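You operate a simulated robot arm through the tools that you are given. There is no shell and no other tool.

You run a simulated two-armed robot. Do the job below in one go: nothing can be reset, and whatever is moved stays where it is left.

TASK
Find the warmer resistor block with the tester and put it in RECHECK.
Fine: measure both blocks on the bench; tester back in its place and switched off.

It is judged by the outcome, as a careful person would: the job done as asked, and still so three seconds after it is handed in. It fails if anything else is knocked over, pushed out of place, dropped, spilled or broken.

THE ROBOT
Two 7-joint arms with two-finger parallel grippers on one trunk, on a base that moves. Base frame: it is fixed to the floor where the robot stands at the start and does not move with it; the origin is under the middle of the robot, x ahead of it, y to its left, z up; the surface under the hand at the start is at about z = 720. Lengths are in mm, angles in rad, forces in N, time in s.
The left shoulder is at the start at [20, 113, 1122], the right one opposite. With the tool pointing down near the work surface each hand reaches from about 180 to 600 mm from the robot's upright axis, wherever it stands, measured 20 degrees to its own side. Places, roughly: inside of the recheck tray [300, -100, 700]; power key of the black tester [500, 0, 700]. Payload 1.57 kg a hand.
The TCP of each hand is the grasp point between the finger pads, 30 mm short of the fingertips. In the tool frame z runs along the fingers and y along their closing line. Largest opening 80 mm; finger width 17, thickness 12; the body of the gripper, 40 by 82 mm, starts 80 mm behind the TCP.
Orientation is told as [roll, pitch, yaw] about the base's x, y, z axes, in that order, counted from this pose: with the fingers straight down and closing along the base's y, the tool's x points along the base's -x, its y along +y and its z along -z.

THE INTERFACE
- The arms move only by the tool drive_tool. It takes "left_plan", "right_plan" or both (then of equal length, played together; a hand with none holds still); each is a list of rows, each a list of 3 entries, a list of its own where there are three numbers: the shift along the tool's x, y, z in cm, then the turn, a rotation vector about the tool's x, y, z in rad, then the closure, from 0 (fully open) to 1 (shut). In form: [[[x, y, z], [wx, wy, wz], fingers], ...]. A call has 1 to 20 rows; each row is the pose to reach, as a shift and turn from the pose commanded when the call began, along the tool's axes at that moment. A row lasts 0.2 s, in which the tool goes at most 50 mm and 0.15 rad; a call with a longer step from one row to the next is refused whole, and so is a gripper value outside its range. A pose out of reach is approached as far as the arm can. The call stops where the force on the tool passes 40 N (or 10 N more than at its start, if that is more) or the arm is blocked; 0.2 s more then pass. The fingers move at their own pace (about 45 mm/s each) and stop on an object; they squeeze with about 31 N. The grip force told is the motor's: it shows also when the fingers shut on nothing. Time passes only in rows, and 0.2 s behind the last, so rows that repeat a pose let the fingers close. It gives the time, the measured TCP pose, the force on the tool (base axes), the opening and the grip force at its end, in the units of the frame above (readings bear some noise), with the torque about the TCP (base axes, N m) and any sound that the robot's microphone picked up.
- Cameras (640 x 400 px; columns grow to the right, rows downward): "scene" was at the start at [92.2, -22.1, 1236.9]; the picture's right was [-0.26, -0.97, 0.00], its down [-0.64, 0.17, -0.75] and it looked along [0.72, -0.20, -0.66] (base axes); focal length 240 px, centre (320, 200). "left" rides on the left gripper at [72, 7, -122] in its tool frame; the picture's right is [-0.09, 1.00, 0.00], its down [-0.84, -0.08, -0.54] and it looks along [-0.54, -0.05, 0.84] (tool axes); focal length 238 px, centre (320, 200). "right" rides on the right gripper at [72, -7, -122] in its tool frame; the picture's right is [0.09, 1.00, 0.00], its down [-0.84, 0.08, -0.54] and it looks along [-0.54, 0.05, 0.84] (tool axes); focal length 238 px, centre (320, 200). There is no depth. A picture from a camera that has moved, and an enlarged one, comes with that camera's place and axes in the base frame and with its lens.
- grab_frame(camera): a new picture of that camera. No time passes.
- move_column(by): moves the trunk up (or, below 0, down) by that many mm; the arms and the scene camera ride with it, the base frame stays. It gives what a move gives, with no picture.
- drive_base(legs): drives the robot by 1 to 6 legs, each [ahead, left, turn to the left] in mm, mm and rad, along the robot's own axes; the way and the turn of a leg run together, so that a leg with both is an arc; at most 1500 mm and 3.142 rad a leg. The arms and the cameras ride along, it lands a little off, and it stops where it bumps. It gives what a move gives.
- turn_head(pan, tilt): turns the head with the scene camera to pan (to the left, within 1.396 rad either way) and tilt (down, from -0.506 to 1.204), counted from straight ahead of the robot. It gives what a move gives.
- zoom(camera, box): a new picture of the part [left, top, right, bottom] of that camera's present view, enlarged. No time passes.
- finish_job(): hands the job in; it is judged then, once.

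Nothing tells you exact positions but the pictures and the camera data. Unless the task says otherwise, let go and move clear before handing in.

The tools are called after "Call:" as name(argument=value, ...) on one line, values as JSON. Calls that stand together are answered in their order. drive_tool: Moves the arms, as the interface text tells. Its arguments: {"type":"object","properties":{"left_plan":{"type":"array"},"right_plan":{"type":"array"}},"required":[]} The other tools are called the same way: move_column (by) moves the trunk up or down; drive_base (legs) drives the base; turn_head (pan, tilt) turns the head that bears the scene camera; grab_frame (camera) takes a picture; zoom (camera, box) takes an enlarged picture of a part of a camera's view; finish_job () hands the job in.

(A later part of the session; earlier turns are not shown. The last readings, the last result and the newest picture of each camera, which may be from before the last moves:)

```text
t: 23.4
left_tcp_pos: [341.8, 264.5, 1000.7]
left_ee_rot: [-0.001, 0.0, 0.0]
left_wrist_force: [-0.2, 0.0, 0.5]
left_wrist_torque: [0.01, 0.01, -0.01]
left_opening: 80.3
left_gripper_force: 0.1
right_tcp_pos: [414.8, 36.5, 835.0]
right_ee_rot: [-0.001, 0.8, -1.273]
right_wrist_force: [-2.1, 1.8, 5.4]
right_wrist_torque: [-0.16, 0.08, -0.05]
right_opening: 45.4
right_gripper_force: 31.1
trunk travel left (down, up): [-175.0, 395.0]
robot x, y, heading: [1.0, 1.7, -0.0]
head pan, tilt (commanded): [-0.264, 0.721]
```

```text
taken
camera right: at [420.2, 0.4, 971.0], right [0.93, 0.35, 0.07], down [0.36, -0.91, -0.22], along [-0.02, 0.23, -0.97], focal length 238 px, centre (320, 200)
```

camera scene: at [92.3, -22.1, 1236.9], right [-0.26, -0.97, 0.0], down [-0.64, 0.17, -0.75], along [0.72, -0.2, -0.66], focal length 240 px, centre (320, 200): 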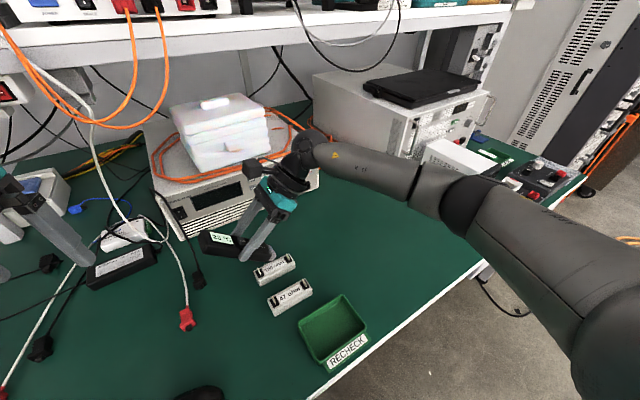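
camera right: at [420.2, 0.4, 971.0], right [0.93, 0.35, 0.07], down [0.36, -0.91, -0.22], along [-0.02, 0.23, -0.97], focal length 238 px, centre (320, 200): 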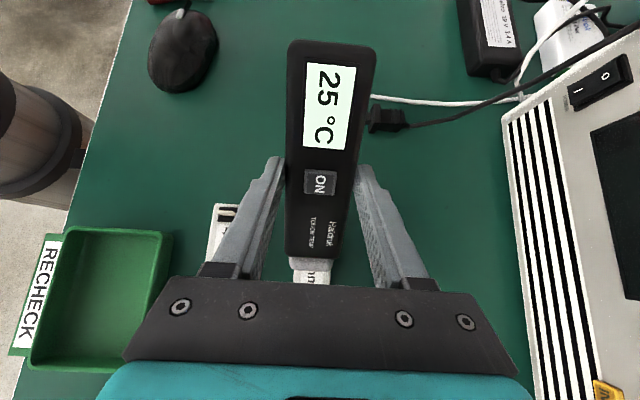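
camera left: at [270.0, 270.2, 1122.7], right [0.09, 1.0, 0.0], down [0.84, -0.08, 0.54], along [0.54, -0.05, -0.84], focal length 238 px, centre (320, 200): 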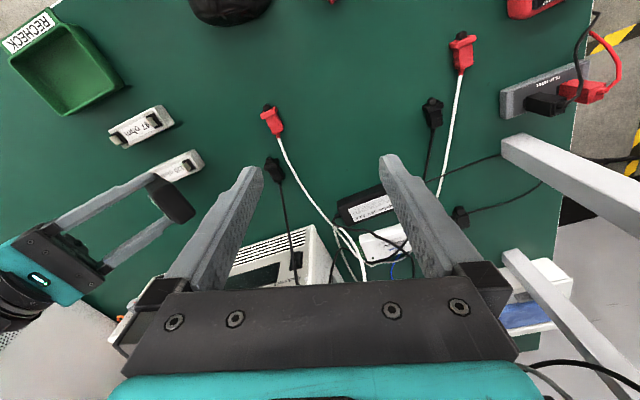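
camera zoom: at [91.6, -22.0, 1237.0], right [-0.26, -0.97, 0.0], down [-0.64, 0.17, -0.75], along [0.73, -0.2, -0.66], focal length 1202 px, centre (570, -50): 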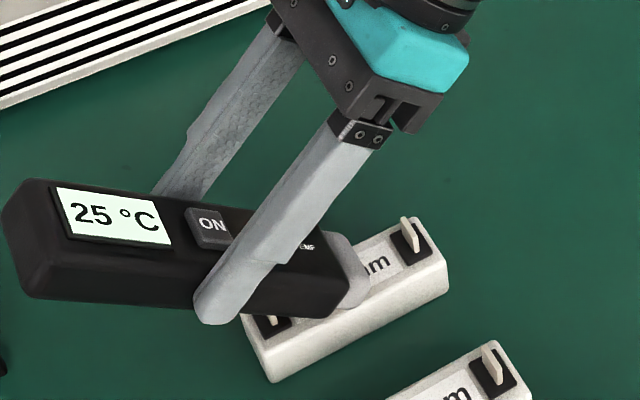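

The 120 ohm block reads a steady 25 °C. Now I'll lift clear and carry the tip sideways to hover above the 47 ohm block.

Call:
drive_tool(right_plan=[[[0.36, 0, -0.35], [0, 0, 0], 1], [[1.08, 0, -1.05], [0, 0, 0], 1], [[2.15, 0, -2.09], [0, 0, 0], 1], [[3.23, 0, -3.14], [0, 0, 0], 1], [[3.23, -1.3, -3.14], [0, 0, 0], 1], [[3.23, -2.9, -3.14], [0, 0, 0], 1], [[3.23, -4.5, -3.14], [0, 0, 0], 1], [[3.23, -6.1, -3.14], [0, 0, 0], 1], [[3.23, -7.2, -3.14], [0, 0, 0], 1], [[3.23, -7.6, -3.14], [0, 0, 0], 1], [[3.23, -7.6, -3.14], [0, 0, 0], 1]])

Call:
zoom(camera="scene", box=[200, 200, 340, 320])

Call:
zoom(camera="right", box=[220, 190, 400, 300])

Call:
grab_frame(camera="scene")

```text
t: 25.8
left_tcp_pos: [342.9, 264.7, 999.6]
left_ee_rot: [0.0, 0.0, 0.0]
left_wrist_force: [0.5, 0.6, 0.0]
left_wrist_torque: [0.01, -0.04, -0.03]
left_opening: 79.9
left_gripper_force: 0.0
right_tcp_pos: [342.2, 15.7, 878.7]
right_ee_rot: [0.0, 0.797, -1.272]
right_wrist_force: [0.5, -0.4, -2.1]
right_wrist_torque: [-0.03, 0.0, 0.03]
right_opening: 45.6
right_gripper_force: 31.0
trunk travel left (down, up): [-175.0, 395.0]
robot x, y, heading: [-0.2, -3.1, 0.001]
head pan, tilt (commanded): [-0.264, 0.721]
```

```text
3.33 times, centred on (270, 260) of scene
camera zoom: at [92.2, -22.1, 1236.9], right [-0.26, -0.97, 0.0], down [-0.64, 0.17, -0.75], along [0.72, -0.2, -0.66], focal length 801 px, centre (487, 0)
```

zoom: 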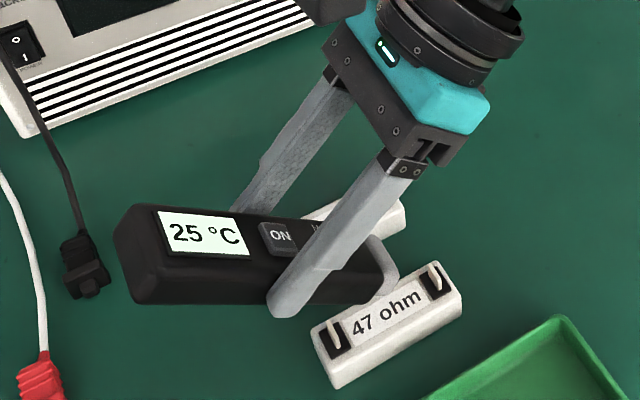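

```text
3.56 times, centred on (310, 245) of right
camera zoom: at [347.6, -21.3, 1015.5], right [0.93, 0.35, 0.07], down [0.36, -0.91, -0.22], along [-0.02, 0.23, -0.97], focal length 848 px, centre (356, 40)
```

zoom: 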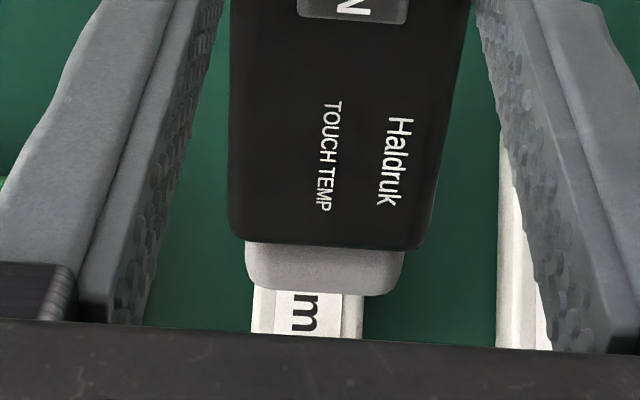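

```text
taken
camera scene: at [92.2, -22.1, 1236.9], right [-0.26, -0.97, 0.0], down [-0.64, 0.17, -0.75], along [0.72, -0.2, -0.66], focal length 240 px, centre (320, 200)
```

scene: 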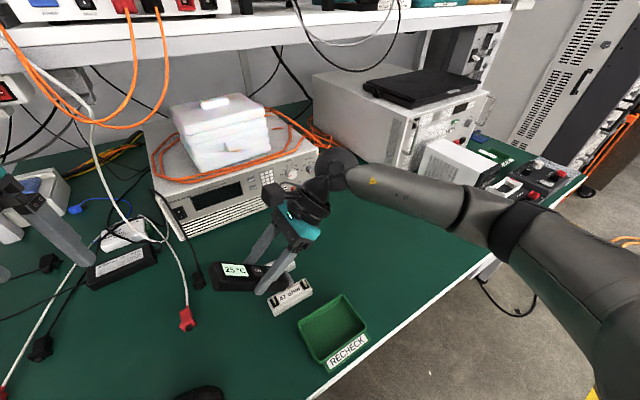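

The tip hovers over the 47 ohm block, about 3 mm off its centre line. I'll correct that and lower to just above contact.

Call:
drive_tool(right_plan=[[[-0.72, -0.1, 0.7], [0, 0, 0], 1], [[-1.43, -0.2, 1.39], [0, 0, 0], 1], [[-2.15, -0.3, 2.09], [0, 0, 0], 1], [[-2.51, -0.3, 2.44], [0, 0, 0], 1], [[-2.72, -0.3, 2.65], [0, 0, 0], 1]])

Call:
zoom(camera="scene", box=[200, 220, 340, 320])

Call:
zoom(camera="right", box=[220, 190, 400, 300])

```text
t: 27.0
left_tcp_pos: [342.1, 264.1, 999.3]
left_ee_rot: [0.0, 0.0, 0.001]
left_wrist_force: [0.1, 0.5, 0.0]
left_wrist_torque: [0.03, -0.02, -0.01]
left_opening: 80.2
left_gripper_force: 0.0
right_tcp_pos: [339.7, 15.1, 841.5]
right_ee_rot: [-0.001, 0.799, -1.273]
right_wrist_force: [-0.1, -0.1, -0.5]
right_wrist_torque: [-0.03, 0.0, 0.03]
right_opening: 45.6
right_gripper_force: 30.8
trunk travel left (down, up): [-175.0, 395.0]
robot x, y, heading: [-1.9, 0.9, 0.0]
head pan, tilt (commanded): [-0.264, 0.721]
```

```text
4.00 times, centred on (270, 270) of scene
camera zoom: at [92.3, -22.1, 1236.9], right [-0.26, -0.97, 0.0], down [-0.64, 0.17, -0.75], along [0.72, -0.2, -0.66], focal length 961 px, centre (520, -80)
```

zoom: 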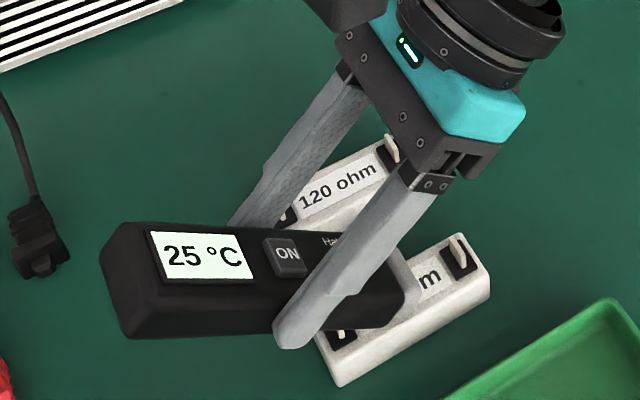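

```text
3.56 times, centred on (310, 245) of right
camera zoom: at [344.9, -21.6, 978.0], right [0.93, 0.35, 0.07], down [0.36, -0.91, -0.22], along [-0.02, 0.23, -0.97], focal length 848 px, centre (356, 40)
```

zoom: 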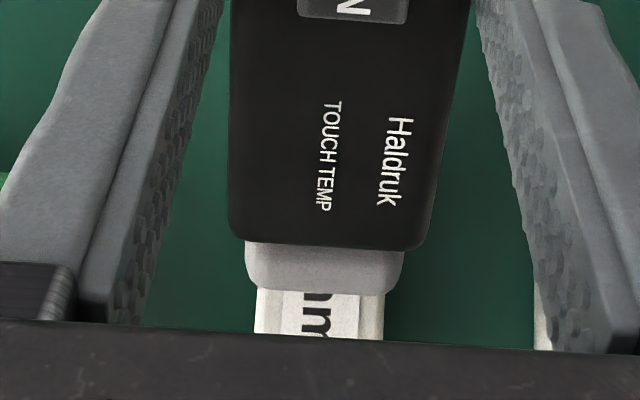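

The display holds the last value (25 °C), which I'll keep in mind. Aligned now, so I'll lower in fine steps to contact the 47 ohm block.

Call:
drive_tool(right_plan=[[[-0.14, 0, 0.14], [0, 0, 0], 1], [[-0.29, 0, 0.28], [0, 0, 0], 1], [[-0.36, 0, 0.35], [0, 0, 0], 1], [[-0.43, 0, 0.42], [0, 0, 0], 1]])

Call:
zoom(camera="scene", box=[200, 220, 340, 320])

```text
t: 28.0
left_tcp_pos: [342.4, 263.7, 1000.5]
left_ee_rot: [0.001, -0.001, 0.001]
left_wrist_force: [0.4, -0.5, 0.4]
left_wrist_torque: [-0.01, 0.02, -0.01]
left_opening: 79.9
left_gripper_force: 0.0
right_tcp_pos: [339.4, 14.0, 835.0]
right_ee_rot: [0.0, 0.8, -1.275]
right_wrist_force: [0.7, 0.4, -0.9]
right_wrist_torque: [-0.01, 0.03, 0.03]
right_opening: 45.1
right_gripper_force: 30.9
trunk travel left (down, up): [-175.0, 395.0]
robot x, y, heading: [-2.5, -1.1, 0.004]
head pan, tilt (commanded): [-0.264, 0.721]
```

```text
4.00 times, centred on (270, 270) of scene
camera zoom: at [92.2, -22.1, 1236.9], right [-0.26, -0.97, 0.0], down [-0.64, 0.17, -0.75], along [0.72, -0.2, -0.66], focal length 961 px, centre (520, -80)
```

zoom: 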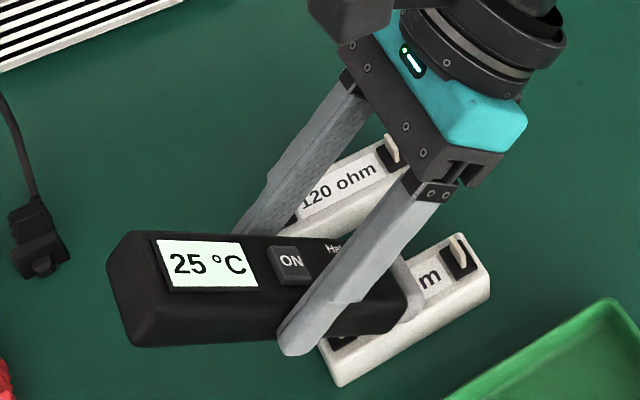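

Almost touching, with no contact force yet. I'll continue in 0.7 mm steps.

Call:
drive_tool(right_plan=[[[-0.05, 0, 0.05], [0, 0, 0], 1], [[-0.1, 0, 0.1], [0, 0, 0], 1], [[-0.15, 0, 0.14], [0, 0, 0], 1]])

Call:
zoom(camera="scene", box=[200, 220, 340, 320])

```text
t: 28.8
left_tcp_pos: [341.6, 264.1, 1000.2]
left_ee_rot: [0.0, -0.001, -0.002]
left_wrist_force: [-0.7, 0.3, -0.9]
left_wrist_torque: [-0.03, 0.03, 0.02]
left_opening: 80.3
left_gripper_force: 0.2
right_tcp_pos: [339.4, 15.0, 833.3]
right_ee_rot: [0.002, 0.802, -1.271]
right_wrist_force: [-1.1, -2.8, 9.3]
right_wrist_torque: [-0.6, 0.01, -0.06]
right_opening: 45.2
right_gripper_force: 31.2
trunk travel left (down, up): [-175.0, 395.0]
robot x, y, heading: [0.2, -1.3, -0.001]
head pan, tilt (commanded): [-0.264, 0.721]
```

```text
4.00 times, centred on (270, 270) of scene
camera zoom: at [91.6, -22.3, 1237.1], right [-0.26, -0.97, 0.0], down [-0.64, 0.17, -0.75], along [0.73, -0.2, -0.66], focal length 961 px, centre (520, -80)
```

zoom: 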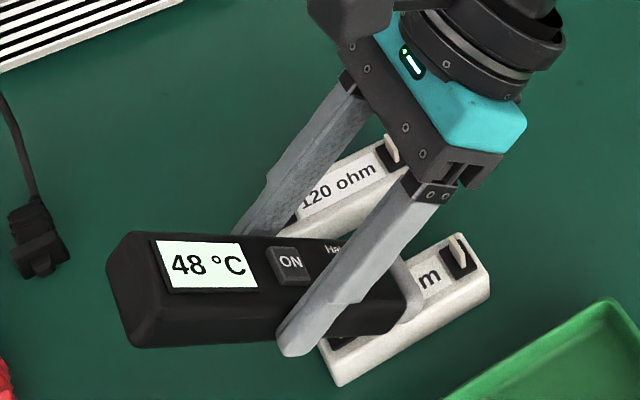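

The 47 ohm block reads 48 °C, clearly warmer. I'll hold a moment to confirm it is steady.

Call:
drive_tool(right_plan=[[[0.01, 0, -0.01], [0, 0, 0], 1], [[0.01, 0, -0.01], [0, 0, 0], 1], [[0.01, 0, -0.01], [0, 0, 0], 1], [[0.01, 0, -0.01], [0, 0, 0], 1], [[0.01, 0, -0.01], [0, 0, 0], 1], [[0.01, 0, -0.01], [0, 0, 0], 1], [[0.01, 0, -0.01], [0, 0, 0], 1], [[0.01, 0, -0.01], [0, 0, 0], 1]])

Call:
zoom(camera="scene", box=[200, 220, 340, 320])

Call:
grab_frame(camera="right")

```text
t: 30.6
left_tcp_pos: [341.3, 264.6, 1000.9]
left_ee_rot: [0.0, 0.0, -0.001]
left_wrist_force: [-0.1, -0.3, 0.5]
left_wrist_torque: [-0.04, 0.0, 0.01]
left_opening: 80.3
left_gripper_force: 0.0
right_tcp_pos: [339.7, 16.4, 833.0]
right_ee_rot: [0.004, 0.802, -1.27]
right_wrist_force: [1.3, 3.0, 15.3]
right_wrist_torque: [-0.45, -0.22, 0.02]
right_opening: 45.4
right_gripper_force: 30.9
trunk travel left (down, up): [-175.0, 395.0]
robot x, y, heading: [0.5, -0.7, 0.001]
head pan, tilt (commanded): [-0.264, 0.721]
```

```text
4.00 times, centred on (270, 270) of scene
camera zoom: at [91.5, -21.8, 1237.1], right [-0.26, -0.97, 0.0], down [-0.64, 0.17, -0.75], along [0.73, -0.2, -0.66], focal length 961 px, centre (520, -80)
```

zoom: 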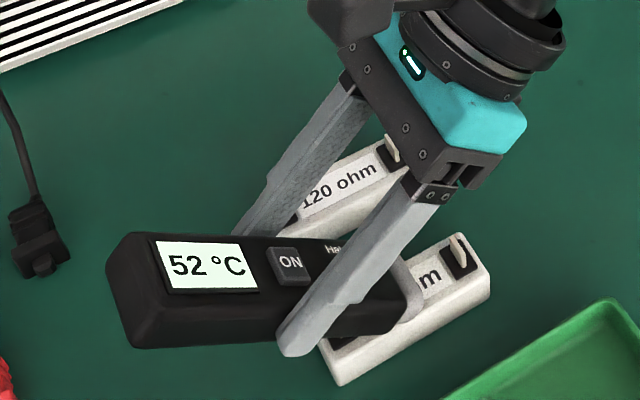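

```text
taken
camera right: at [344.3, -22.0, 970.5], right [0.93, 0.35, 0.07], down [0.36, -0.91, -0.22], along [-0.02, 0.23, -0.97], focal length 238 px, centre (320, 200)
```

right: 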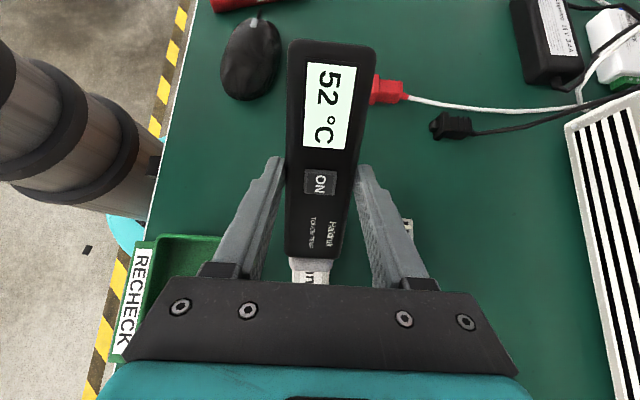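

The 47 ohm block has risen to 52 °C against 25 °C for the 120 ohm block, so the 47 ohm block is the warmer one. Now I'll lift, level the tester and carry it back above its original place.

Call:
drive_tool(right_plan=[[[0.36, 0, -0.35], [0, 0, 0], 1], [[1.08, 0, -1.05], [0, 0, 0], 1], [[2.15, 0, -2.09], [0, 0, 0], 1], [[3.23, 0, -3.14], [0, 0, 0], 1], [[2.71, 1.72, -3.67], [0, -0.08, 0], 1], [[2.19, 3.44, -4.21], [0, -0.16, 0], 1], [[1.67, 5.15, -4.74], [0, -0.24, 0], 1], [[1.15, 6.87, -5.28], [0, -0.32, 0], 1], [[0.64, 8.59, -5.81], [0, -0.4, 0], 1], [[0.12, 10.31, -6.34], [0, -0.48, 0], 1], [[-0.4, 12.03, -6.88], [0, -0.56, 0], 1], [[-0.92, 13.74, -7.41], [0, -0.64, 0], 1], [[-1.44, 15.46, -7.95], [0, -0.72, 0], 1], [[-1.96, 17.18, -8.48], [0, -0.8, 0], 1], [[-1.96, 17.18, -8.48], [0, -0.8, 0], 1]])

Call:
grab_frame(camera="right")

Call:
grab_frame(camera="scene")

```text
t: 33.8
left_tcp_pos: [342.9, 263.8, 1000.2]
left_ee_rot: [0.001, -0.001, -0.002]
left_wrist_force: [-0.3, 0.2, 0.1]
left_wrist_torque: [-0.04, -0.02, 0.0]
left_opening: 80.0
left_gripper_force: 0.0
right_tcp_pos: [526.8, -5.9, 877.6]
right_ee_rot: [0.0, -0.001, -1.272]
right_wrist_force: [-0.3, -0.2, -1.1]
right_wrist_torque: [0.0, 0.0, 0.0]
right_opening: 45.1
right_gripper_force: 31.0
trunk travel left (down, up): [-175.0, 395.0]
robot x, y, heading: [1.3, 4.3, -0.002]
head pan, tilt (commanded): [-0.264, 0.721]
```

```text
taken
camera right: at [499.3, 61.2, 1000.0], right [0.92, 0.38, 0.0], down [0.32, -0.78, 0.54], along [0.21, -0.5, -0.84], focal length 238 px, centre (320, 200)
```

right: 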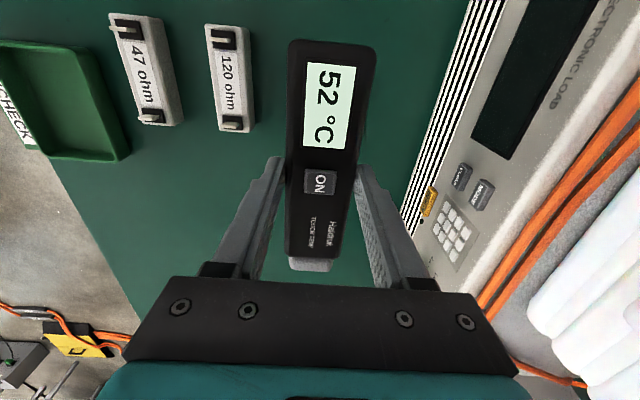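

```text
taken
camera scene: at [92.3, -22.1, 1236.9], right [-0.26, -0.97, 0.0], down [-0.64, 0.17, -0.75], along [0.72, -0.2, -0.66], focal length 240 px, centre (320, 200)
```

scene: 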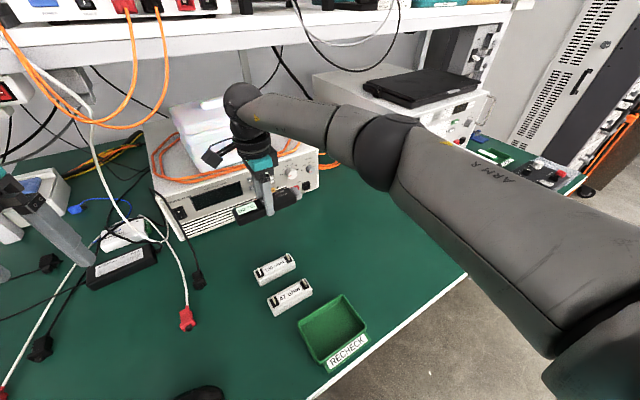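

The tester sits in the grip as before and is above its place. I'll lower it, slowing at the end.

Call:
drive_tool(right_plan=[[[0, 0, 1.5], [0, 0, 0], 1], [[0, 0, 3.5], [0, 0, 0], 1], [[0, 0, 5.5], [0, 0, 0], 1], [[0, 0, 7.5], [0, 0, 0], 1], [[0, 0, 9.2], [0, 0, 0], 1], [[0, 0, 10.5], [0, 0, 0], 1], [[0, 0, 11.3], [0, 0, 0], 1], [[0, 0, 11.8], [0, 0, 0], 1], [[0, 0, 11.8], [0, 0, 0], 1]])

Call:
grab_frame(camera="right")

Call:
zoom(camera="scene", box=[220, 180, 340, 280])

```text
t: 35.8
left_tcp_pos: [343.4, 263.5, 1000.8]
left_ee_rot: [0.0, 0.001, 0.0]
left_wrist_force: [-0.7, 0.1, -0.4]
left_wrist_torque: [0.01, -0.03, 0.01]
left_opening: 80.3
left_gripper_force: 0.0
right_tcp_pos: [526.5, -6.1, 759.5]
right_ee_rot: [0.0, 0.0, -1.271]
right_wrist_force: [0.5, -0.1, -2.6]
right_wrist_torque: [0.03, -0.02, -0.01]
right_opening: 45.2
right_gripper_force: 31.1
trunk travel left (down, up): [-175.0, 395.0]
robot x, y, heading: [0.8, 1.0, 0.002]
head pan, tilt (commanded): [-0.264, 0.721]
```

```text
taken
camera right: at [498.5, 61.6, 882.4], right [0.92, 0.38, 0.0], down [0.32, -0.78, 0.54], along [0.21, -0.5, -0.84], focal length 238 px, centre (320, 200)
```

right: 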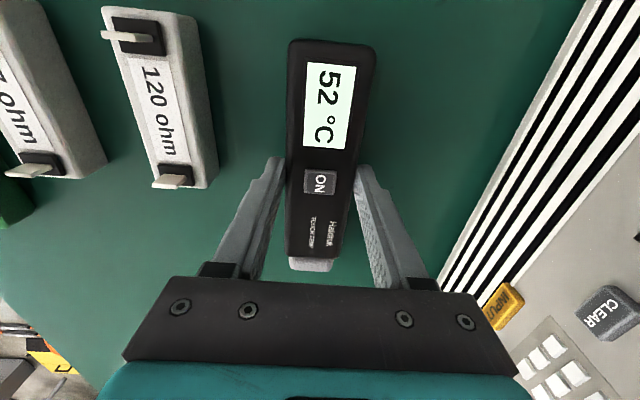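

```text
4.00 times, centred on (280, 230) of scene
camera zoom: at [92.3, -22.1, 1236.9], right [-0.26, -0.97, 0.0], down [-0.64, 0.17, -0.75], along [0.72, -0.2, -0.66], focal length 961 px, centre (480, 80)
```

zoom: 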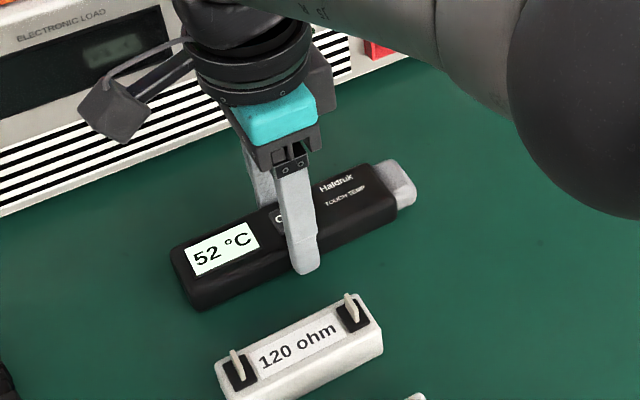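

About 3 to 4 mm remains. I'll lower until it touches.

Call:
drive_tool(right_plan=[[[0, 0, 0.1], [0, 0, 0], 1], [[0, 0, 0.2], [0, 0, 0], 1], [[0, 0, 0.28], [0, 0, 0], 1], [[0, 0, 0.35], [0, 0, 0], 1]])

Call:
zoom(camera="scene", box=[220, 180, 340, 280])

```text
t: 36.8
left_tcp_pos: [341.5, 263.3, 999.1]
left_ee_rot: [0.0, 0.0, 0.0]
left_wrist_force: [-0.7, 0.4, -0.5]
left_wrist_torque: [0.0, -0.02, 0.02]
left_opening: 80.0
left_gripper_force: 0.0
right_tcp_pos: [525.5, -6.3, 757.6]
right_ee_rot: [0.0, 0.0, -1.273]
right_wrist_force: [-0.2, -1.2, 3.5]
right_wrist_torque: [0.34, 0.17, 0.08]
right_opening: 45.6
right_gripper_force: 31.0
trunk travel left (down, up): [-175.0, 395.0]
robot x, y, heading: [3.0, 3.9, -0.005]
head pan, tilt (commanded): [-0.264, 0.721]
```

```text
4.00 times, centred on (280, 230) of scene
camera zoom: at [91.9, -22.3, 1237.0], right [-0.26, -0.97, 0.0], down [-0.64, 0.17, -0.75], along [0.72, -0.2, -0.66], focal length 961 px, centre (480, 80)
```

zoom: 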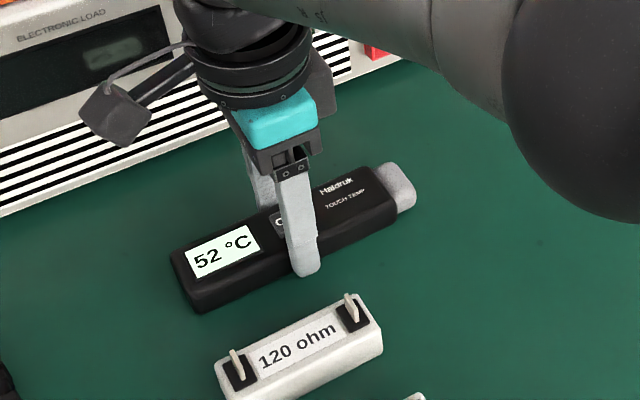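

It has touched down gently, with a slight contact at the display end first. I'll settle another 0.7 mm and open the fingers.

Call:
drive_tool(right_plan=[[[0, 0, 0.05], [0, 0, 0], 1], [[0, 0, 0.08], [0, 0, 0], 1], [[0, 0, 0.08], [0, 0, 0], 1], [[0, 0, 0.08], [0, 0, 0], 0.3], [[0, 0, 0.08], [0, 0, 0], 0.1], [[0, 0, 0.08], [0, 0, 0], 0], [[0, 0, 0.08], [0, 0, 0], 0], [[0, 0, 0.08], [0, 0, 0], 0]])

Call:
grab_frame(camera="right")

Call:
zoom(camera="scene", box=[220, 180, 340, 280])

```text
t: 38.6
left_tcp_pos: [342.0, 264.7, 1000.2]
left_ee_rot: [0.0, 0.0, 0.0]
left_wrist_force: [0.5, 0.0, -0.6]
left_wrist_torque: [-0.05, 0.03, -0.02]
left_opening: 79.9
left_gripper_force: 0.1
right_tcp_pos: [523.5, -6.6, 756.4]
right_ee_rot: [0.0, 0.0, -1.274]
right_wrist_force: [-0.2, 0.4, 1.3]
right_wrist_torque: [0.01, -0.02, 0.0]
right_opening: 79.9
right_gripper_force: 0.0
trunk travel left (down, up): [-175.0, 395.0]
robot x, y, heading: [0.3, -2.2, -0.002]
head pan, tilt (commanded): [-0.264, 0.721]
```

```text
taken
camera right: at [498.3, 61.8, 878.3], right [0.92, 0.38, 0.0], down [0.32, -0.78, 0.54], along [0.21, -0.5, -0.84], focal length 238 px, centre (320, 200)
```

right: 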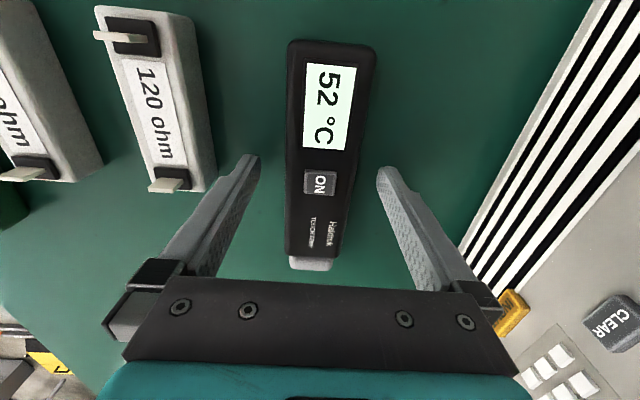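

```text
4.00 times, centred on (280, 230) of scene
camera zoom: at [92.2, -22.1, 1236.9], right [-0.26, -0.97, 0.0], down [-0.64, 0.17, -0.75], along [0.72, -0.2, -0.66], focal length 961 px, centre (480, 80)
```

zoom: 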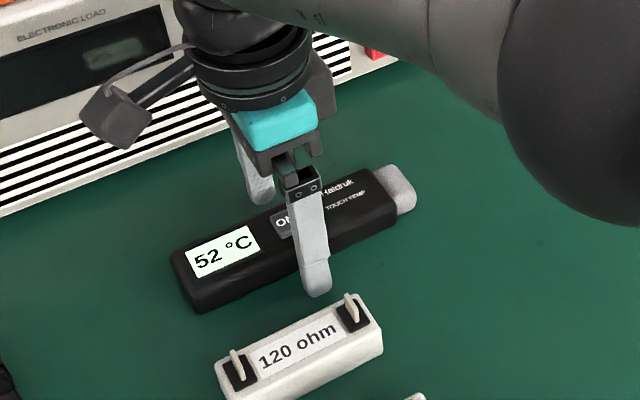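

The tester is back where it was. Now I'll rise, close the fingers and come down over the key again to switch it off.

Call:
drive_tool(right_plan=[[[0, 0, -1], [0, 0, 0], 0], [[0, 0, -3], [0, 0, 0], 0], [[0, 0, -5], [0, 0, 0], 0], [[0, 0, -6], [0, 0, 0], 0.5], [[0, 0, -6], [0, 0, 0], 1], [[0, 0, -6], [0, 0, 0], 1], [[0, 0, -6], [0, 0, 0], 1], [[0, 0, -6], [0, 0, 0], 1], [[0, 0, -6], [0, 0, 0], 1], [[0, 0, -5], [0, 0, 0], 1], [[0, 0, -4], [0, 0, 0], 1], [[0, 0, -3.2], [0, 0, 0], 1], [[0, 0, -2.7], [0, 0, 0], 1], [[0, 0, -2.4], [0, 0, 0], 1]])

Call:
zoom(camera="scene", box=[220, 180, 340, 280])

Call:
grab_frame(camera="right")

```text
t: 41.6
left_tcp_pos: [343.4, 264.3, 999.8]
left_ee_rot: [0.0, 0.001, 0.0]
left_wrist_force: [-0.8, 0.0, 0.0]
left_wrist_torque: [-0.02, -0.01, -0.03]
left_opening: 80.0
left_gripper_force: 0.0
right_tcp_pos: [526.7, -5.9, 779.1]
right_ee_rot: [0.0, 0.001, -1.271]
right_wrist_force: [0.5, 0.2, -0.1]
right_wrist_torque: [0.02, -0.04, 0.01]
right_opening: 0.3
right_gripper_force: 21.2
trunk travel left (down, up): [-175.0, 395.0]
robot x, y, heading: [-1.0, 0.0, -0.001]
head pan, tilt (commanded): [-0.264, 0.721]
```

```text
4.00 times, centred on (280, 230) of scene
camera zoom: at [92.2, -22.1, 1236.9], right [-0.26, -0.97, 0.0], down [-0.64, 0.17, -0.75], along [0.72, -0.2, -0.66], focal length 961 px, centre (480, 80)
```

zoom: 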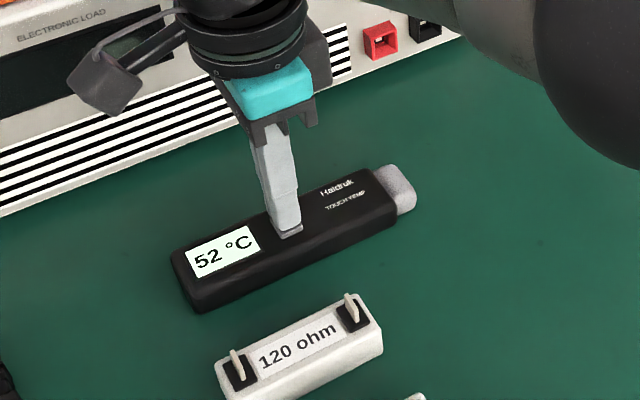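

```text
taken
camera right: at [499.5, 61.7, 901.0], right [0.93, 0.38, 0.0], down [0.32, -0.78, 0.54], along [0.21, -0.5, -0.84], focal length 238 px, centre (320, 200)
```

right: 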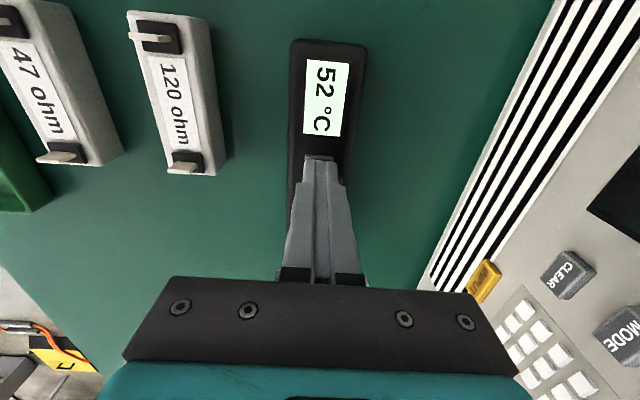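

The fingertips are over the key, about 3 mm above it. I'll press down in fine steps until it clicks.

Call:
drive_tool(right_plan=[[[0, 0, 0.1], [0, 0, 0], 1], [[0, 0, 0.2], [0, 0, 0], 1], [[0, 0, 0.3], [0, 0, 0], 1], [[0, 0, 0.4], [0, 0, 0], 1]])

Call:
zoom(camera="scene", box=[220, 180, 340, 280])

```text
t: 42.6
left_tcp_pos: [340.8, 264.9, 999.6]
left_ee_rot: [0.002, 0.002, 0.0]
left_wrist_force: [0.1, -0.4, 0.5]
left_wrist_torque: [-0.01, 0.0, 0.0]
left_opening: 80.0
left_gripper_force: 0.1
right_tcp_pos: [525.6, -6.2, 776.1]
right_ee_rot: [0.0, 0.002, -1.273]
right_wrist_force: [-0.9, -0.4, 3.6]
right_wrist_torque: [-0.05, 0.01, -0.02]
right_opening: 0.0
right_gripper_force: 21.5
trunk travel left (down, up): [-175.0, 395.0]
robot x, y, heading: [2.3, -0.9, 0.004]
head pan, tilt (commanded): [-0.264, 0.721]
heard: click
```

```text
4.00 times, centred on (280, 230) of scene
camera zoom: at [91.9, -22.1, 1237.0], right [-0.26, -0.97, 0.0], down [-0.64, 0.17, -0.75], along [0.72, -0.2, -0.66], focal length 961 px, centre (480, 80)
```

zoom: 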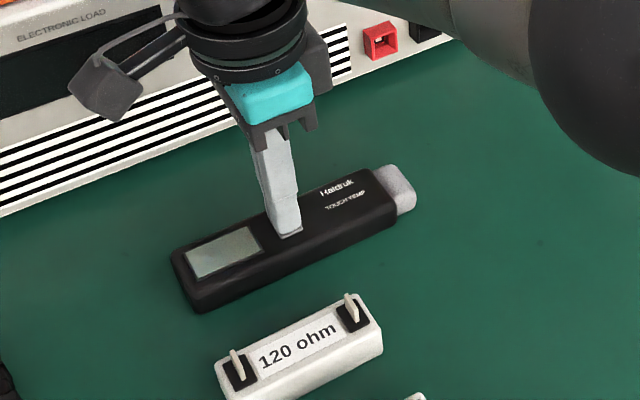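

The key clicked and the screen is blank, so the tester is off and in its place. Next I'll rise, and move over the 47 ohm block with the fingers partly open, looking at the block and tray from there.

Call:
drive_tool(right_plan=[[[0, 0, -0.5], [0, 0, 0], 1], [[0, 0, -2], [0, 0, 0], 1], [[0, 0, -4.5], [0, 0, 0], 1], [[0, 0, -7], [0, 0, 0], 1], [[0.4, -2.1, -8.5], [0, 0, 0], 1], [[0.8, -4.3, -10], [0, 0, 0], 0.3], [[1.25, -6.4, -10.5], [0, 0, 0], 0.3], [[1.7, -8.5, -10.5], [0, 0, 0], 0.3], [[2.1, -10.6, -10.5], [0, 0, 0], 0.3], [[2.5, -12.8, -10.5], [0, 0, 0], 0.3], [[2.9, -14.9, -10.5], [0, 0, 0], 0.3], [[3.34, -17.02, -10.5], [0, 0, 0], 0.3], [[3.34, -17.02, -10.5], [0, 0, 0], 0.3]])

Call:
grab_frame(camera="right")

Call:
grab_frame(camera="scene")

```text
t: 45.4
left_tcp_pos: [342.7, 264.6, 998.9]
left_ee_rot: [0.0, 0.0, -0.001]
left_wrist_force: [-0.8, 1.7, 0.3]
left_wrist_torque: [0.01, 0.02, -0.01]
left_opening: 79.8
left_gripper_force: 0.0
right_tcp_pos: [352.8, -24.6, 881.7]
right_ee_rot: [0.001, 0.0, -1.274]
right_wrist_force: [0.0, 0.3, 0.6]
right_wrist_torque: [0.02, 0.02, -0.01]
right_opening: 56.0
right_gripper_force: 0.0
trunk travel left (down, up): [-175.0, 395.0]
robot x, y, heading: [0.6, 1.6, -0.0]
head pan, tilt (commanded): [-0.264, 0.721]
```

```text
taken
camera right: at [325.9, 43.6, 1003.9], right [0.93, 0.38, 0.0], down [0.32, -0.78, 0.54], along [0.21, -0.5, -0.84], focal length 238 px, centre (320, 200)
```

right: 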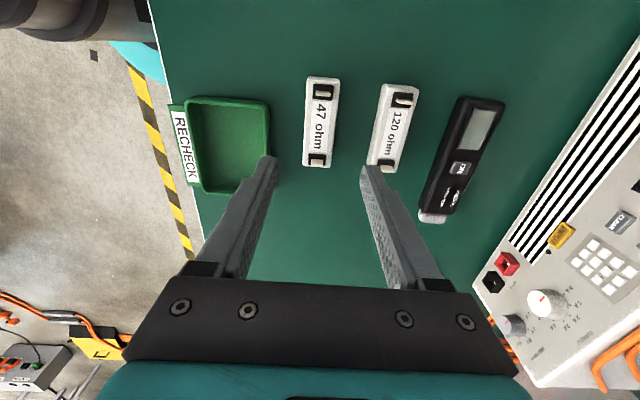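

```text
taken
camera scene: at [92.2, -22.1, 1236.9], right [-0.26, -0.97, 0.0], down [-0.64, 0.17, -0.75], along [0.72, -0.2, -0.66], focal length 240 px, centre (320, 200)
```

scene: 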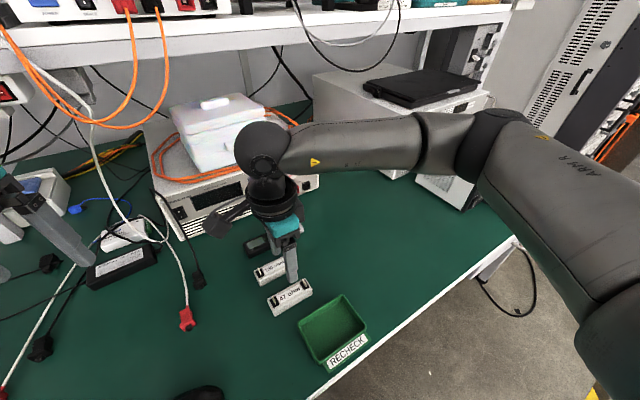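

Call:
zoom(camera="right", box=[170, 60, 350, 210])

Call:
zoom(camera="scene", box=[260, 260, 380, 380])

Call:
zoom(camera="right", box=[350, 60, 530, 230])

```text
2.67 times, centred on (260, 135) of right
camera zoom: at [325.9, 43.6, 1003.9], right [0.93, 0.38, 0.0], down [0.32, -0.78, 0.54], along [0.21, -0.5, -0.84], focal length 636 px, centre (480, 373)
```

zoom: 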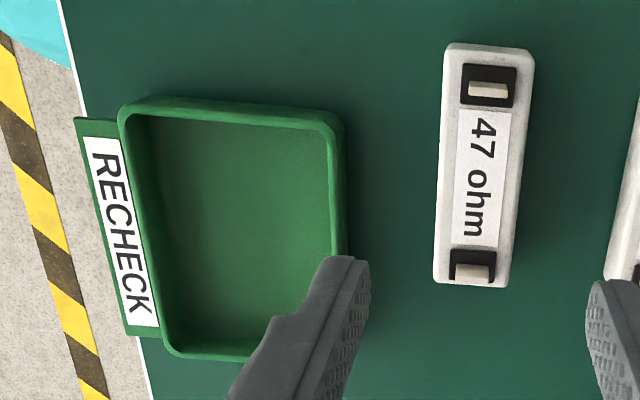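

```text
3.33 times, centred on (320, 320) of scene
camera zoom: at [92.2, -22.1, 1236.9], right [-0.26, -0.97, 0.0], down [-0.64, 0.17, -0.75], along [0.72, -0.2, -0.66], focal length 801 px, centre (320, -200)
```

zoom: 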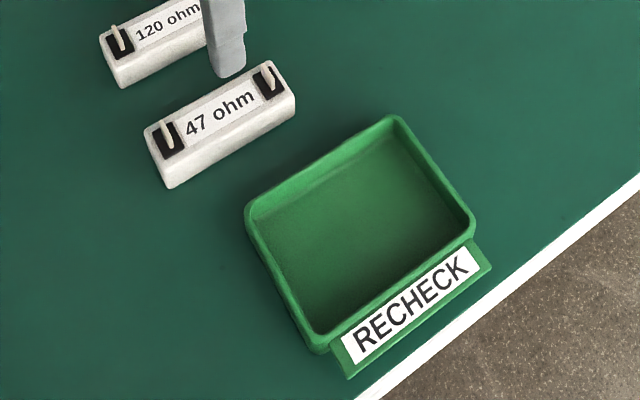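

```text
2.35 times, centred on (440, 145) of right
camera zoom: at [325.9, 43.6, 1003.9], right [0.93, 0.38, 0.0], down [0.32, -0.78, 0.54], along [0.21, -0.5, -0.84], focal length 561 px, centre (38, 329)
```

zoom: 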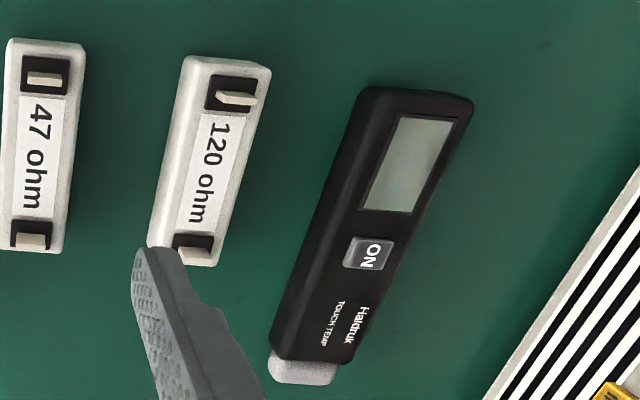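

The 47 ohm block is about 91 × 30 mm, centred at [353, -24] and aligned with the hand; the tray is about 108 × 77 mm at the rim, centred near [269, -90]. I'll descend around the block.

Call:
drive_tool(right_plan=[[[0, 0, 2], [0, 0, 0], 0.3], [[0, 0, 4], [0, 0, 0], 0.3], [[0, 0, 6], [0, 0, 0], 0.3], [[0, 0, 8], [0, 0, 0], 0.3], [[0, 0, 9.5], [0, 0, 0], 0.3], [[0, 0, 10.5], [0, 0, 0], 0.3], [[0, 0, 11.3], [0, 0, 0], 0.3], [[0, 0, 11.9], [0, 0, 0], 0.3], [[0, 0, 11.9], [0, 0, 0], 0.3]])

Call:
grab_frame(camera="right")

Call:
zoom(camera="scene", box=[220, 220, 360, 340])

```text
t: 47.4
left_tcp_pos: [341.7, 263.4, 1001.4]
left_ee_rot: [0.0, 0.0, 0.0]
left_wrist_force: [-0.5, 0.2, -0.4]
left_wrist_torque: [0.01, 0.0, -0.01]
left_opening: 80.1
left_gripper_force: 0.0
right_tcp_pos: [353.8, -24.2, 760.5]
right_ee_rot: [-0.001, 0.0, -1.272]
right_wrist_force: [-0.3, -1.4, 0.1]
right_wrist_torque: [0.0, -0.02, 0.02]
right_opening: 56.0
right_gripper_force: 0.2
trunk travel left (down, up): [-175.0, 395.0]
robot x, y, heading: [-1.8, 0.6, -0.0]
head pan, tilt (commanded): [-0.264, 0.721]
```

```text
taken
camera right: at [327.2, 43.2, 882.8], right [0.92, 0.38, 0.0], down [0.32, -0.78, 0.54], along [0.21, -0.5, -0.84], focal length 238 px, centre (320, 200)
```

right: 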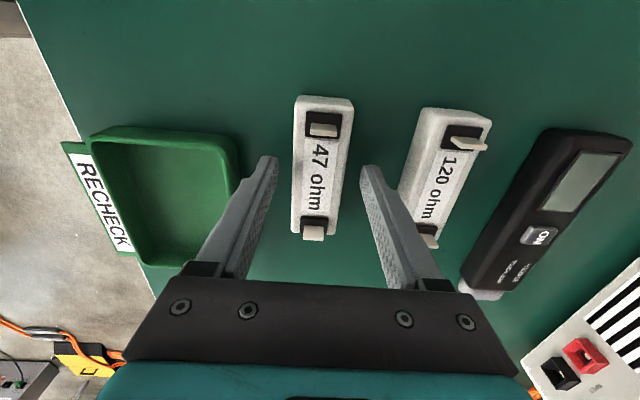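

```text
3.33 times, centred on (290, 280) of scene
camera zoom: at [92.2, -22.1, 1236.9], right [-0.26, -0.97, 0.0], down [-0.64, 0.17, -0.75], along [0.72, -0.2, -0.66], focal length 801 px, centre (420, -67)
```

zoom: 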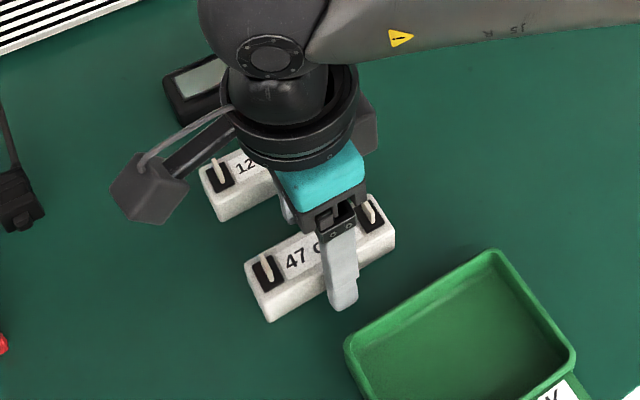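

The fingers straddle the 47 ohm block, clear of both the tray and the 120 ohm block. Closing now.

Call:
drive_tool(right_plan=[[[0, 0, 0], [0, 0, 0], 1], [[0, 0, 0], [0, 0, 0], 1], [[0, 0, 0], [0, 0, 0], 1], [[0, 0, 0], [0, 0, 0], 1], [[0, 0, 0], [0, 0, 0], 1], [[0, 0, 0], [0, 0, 0], 1]])

Call:
grab_frame(camera="right")

```text
t: 48.8
left_tcp_pos: [341.4, 264.1, 999.7]
left_ee_rot: [0.0, 0.0, 0.001]
left_wrist_force: [-0.5, -0.4, 0.4]
left_wrist_torque: [0.0, 0.03, -0.01]
left_opening: 80.1
left_gripper_force: 0.0
right_tcp_pos: [353.6, -24.0, 761.1]
right_ee_rot: [0.0, 0.0, -1.271]
right_wrist_force: [0.2, 0.0, 0.1]
right_wrist_torque: [-0.03, 0.0, 0.05]
right_opening: 33.4
right_gripper_force: 30.7
trunk travel left (down, up): [-175.0, 395.0]
robot x, y, heading: [-2.7, -0.3, 0.002]
head pan, tilt (commanded): [-0.264, 0.721]
```

```text
taken
camera right: at [327.1, 43.2, 882.9], right [0.92, 0.38, 0.0], down [0.32, -0.78, 0.54], along [0.21, -0.5, -0.84], focal length 238 px, centre (320, 200)
```

right: 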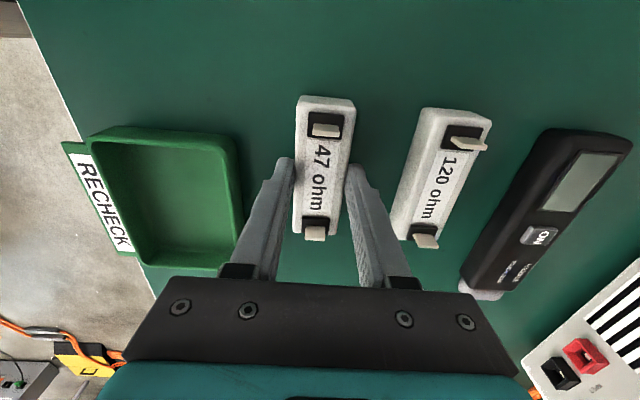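

The block is gripped (33.4 mm). The tray is now unobstructed in this view, so I'll measure it precisely before lifting.

Call:
zoom(camera="right", box=[50, 110, 260, 280])

Call:
drive_tool(right_plan=[[[0, 0, -0.5], [0, 0, 0], 1], [[0, 0, -1.5], [0, 0, 0], 1], [[0, 0, -3], [0, 0, 0], 1], [[0, 0, -5], [0, 0, 0], 1], [[0, 0, -7], [0, 0, 0], 1], [[0, 0, -9], [0, 0, 0], 1], [[0, 0, -10], [0, 0, 0], 1], [[0, 0, -10], [0, 0, 0], 1]])

Call:
grab_frame(camera="right")

Call:
zoom(camera="scene", box=[220, 220, 400, 380])

```text
2.35 times, centred on (155, 195) of right
camera zoom: at [327.1, 43.2, 882.9], right [0.92, 0.38, 0.0], down [0.32, -0.78, 0.54], along [0.21, -0.5, -0.84], focal length 561 px, centre (708, 212)
```

zoom: 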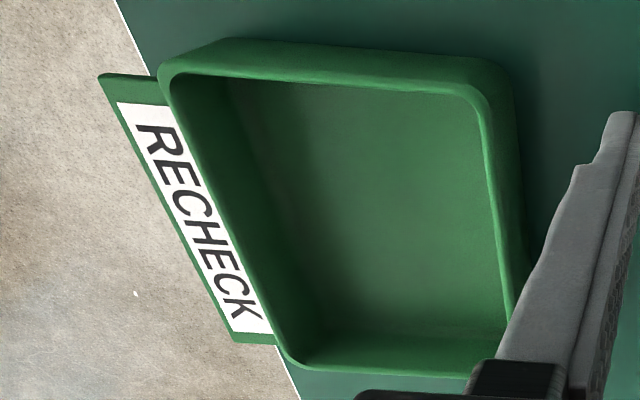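

```text
t: 50.6
left_tcp_pos: [342.0, 263.8, 1001.1]
left_ee_rot: [0.0, 0.0, 0.002]
left_wrist_force: [0.3, 0.0, -0.8]
left_wrist_torque: [0.01, 0.0, -0.01]
left_opening: 79.8
left_gripper_force: 0.1
right_tcp_pos: [353.7, -24.4, 860.7]
right_ee_rot: [0.0, 0.001, -1.272]
right_wrist_force: [0.1, 0.9, -2.5]
right_wrist_torque: [0.03, 0.02, 0.05]
right_opening: 33.3
right_gripper_force: 31.5
trunk travel left (down, up): [-175.0, 395.0]
robot x, y, heading: [-0.3, -3.6, 0.001]
head pan, tilt (commanded): [-0.264, 0.721]
```

```text
taken
camera right: at [326.5, 43.3, 983.5], right [0.92, 0.38, 0.0], down [0.32, -0.78, 0.54], along [0.21, -0.5, -0.84], focal length 238 px, centre (320, 200)
```

right: 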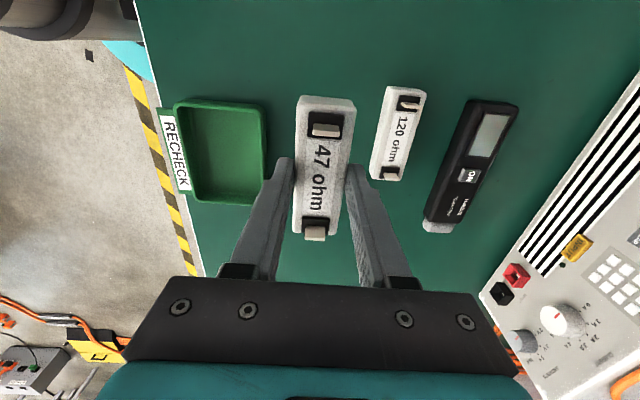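

```text
2.50 times, centred on (310, 300) of scene
camera zoom: at [92.3, -22.1, 1236.9], right [-0.26, -0.97, 0.0], down [-0.64, 0.17, -0.75], along [0.72, -0.2, -0.66], focal length 601 px, centre (345, -50)
```

zoom: 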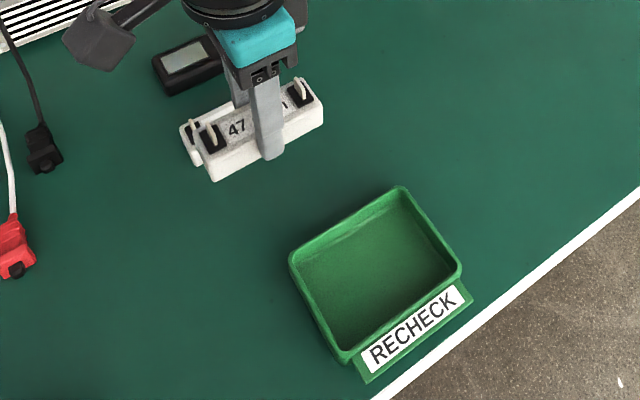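

The block is held and lifted. I'll zoom on the tray from this height as well to fix its rim height and centre.

Call:
zoom(camera="right", box=[150, 90, 280, 215])

Call:
zoom(camera="scene", box=[290, 280, 380, 380])

```text
3.20 times, centred on (215, 152) of right
camera zoom: at [326.5, 43.3, 983.5], right [0.92, 0.38, 0.0], down [0.32, -0.78, 0.54], along [0.21, -0.5, -0.84], focal length 763 px, centre (656, 352)
```

zoom: 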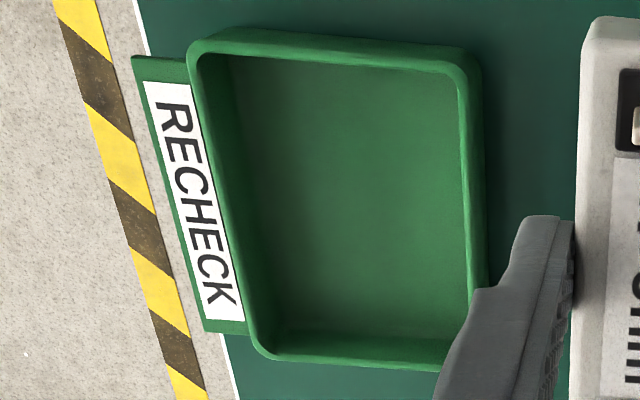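

```text
4.00 times, centred on (335, 330) of scene
camera zoom: at [92.3, -22.1, 1236.9], right [-0.26, -0.97, 0.0], down [-0.64, 0.17, -0.75], along [0.72, -0.2, -0.66], focal length 961 px, centre (260, -320)
```

zoom: 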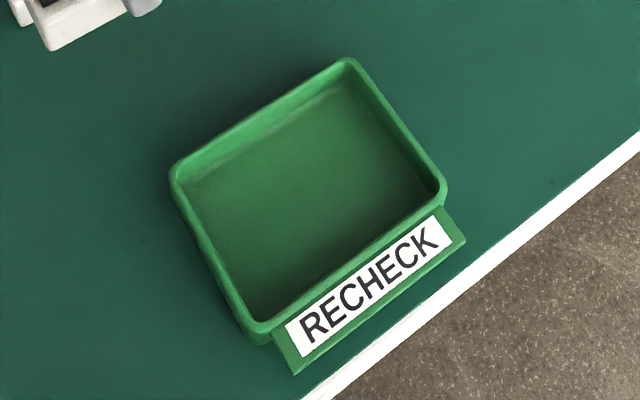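

Tray interior at the rim measures about 100 × 71 mm, centred near [269, -93], rim at about z 744, and aligned at the same 17° as the hand. I'll check how the block sits in the grip.

Call:
zoom(camera="right", box=[260, 80, 390, 250])

```text
2.35 times, centred on (325, 165) of right
camera zoom: at [326.5, 43.3, 983.5], right [0.92, 0.38, 0.0], down [0.32, -0.78, 0.54], along [0.21, -0.5, -0.84], focal length 561 px, centre (308, 282)
```

zoom: 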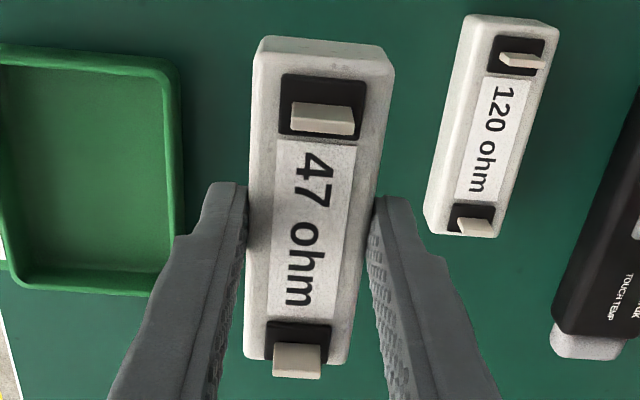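

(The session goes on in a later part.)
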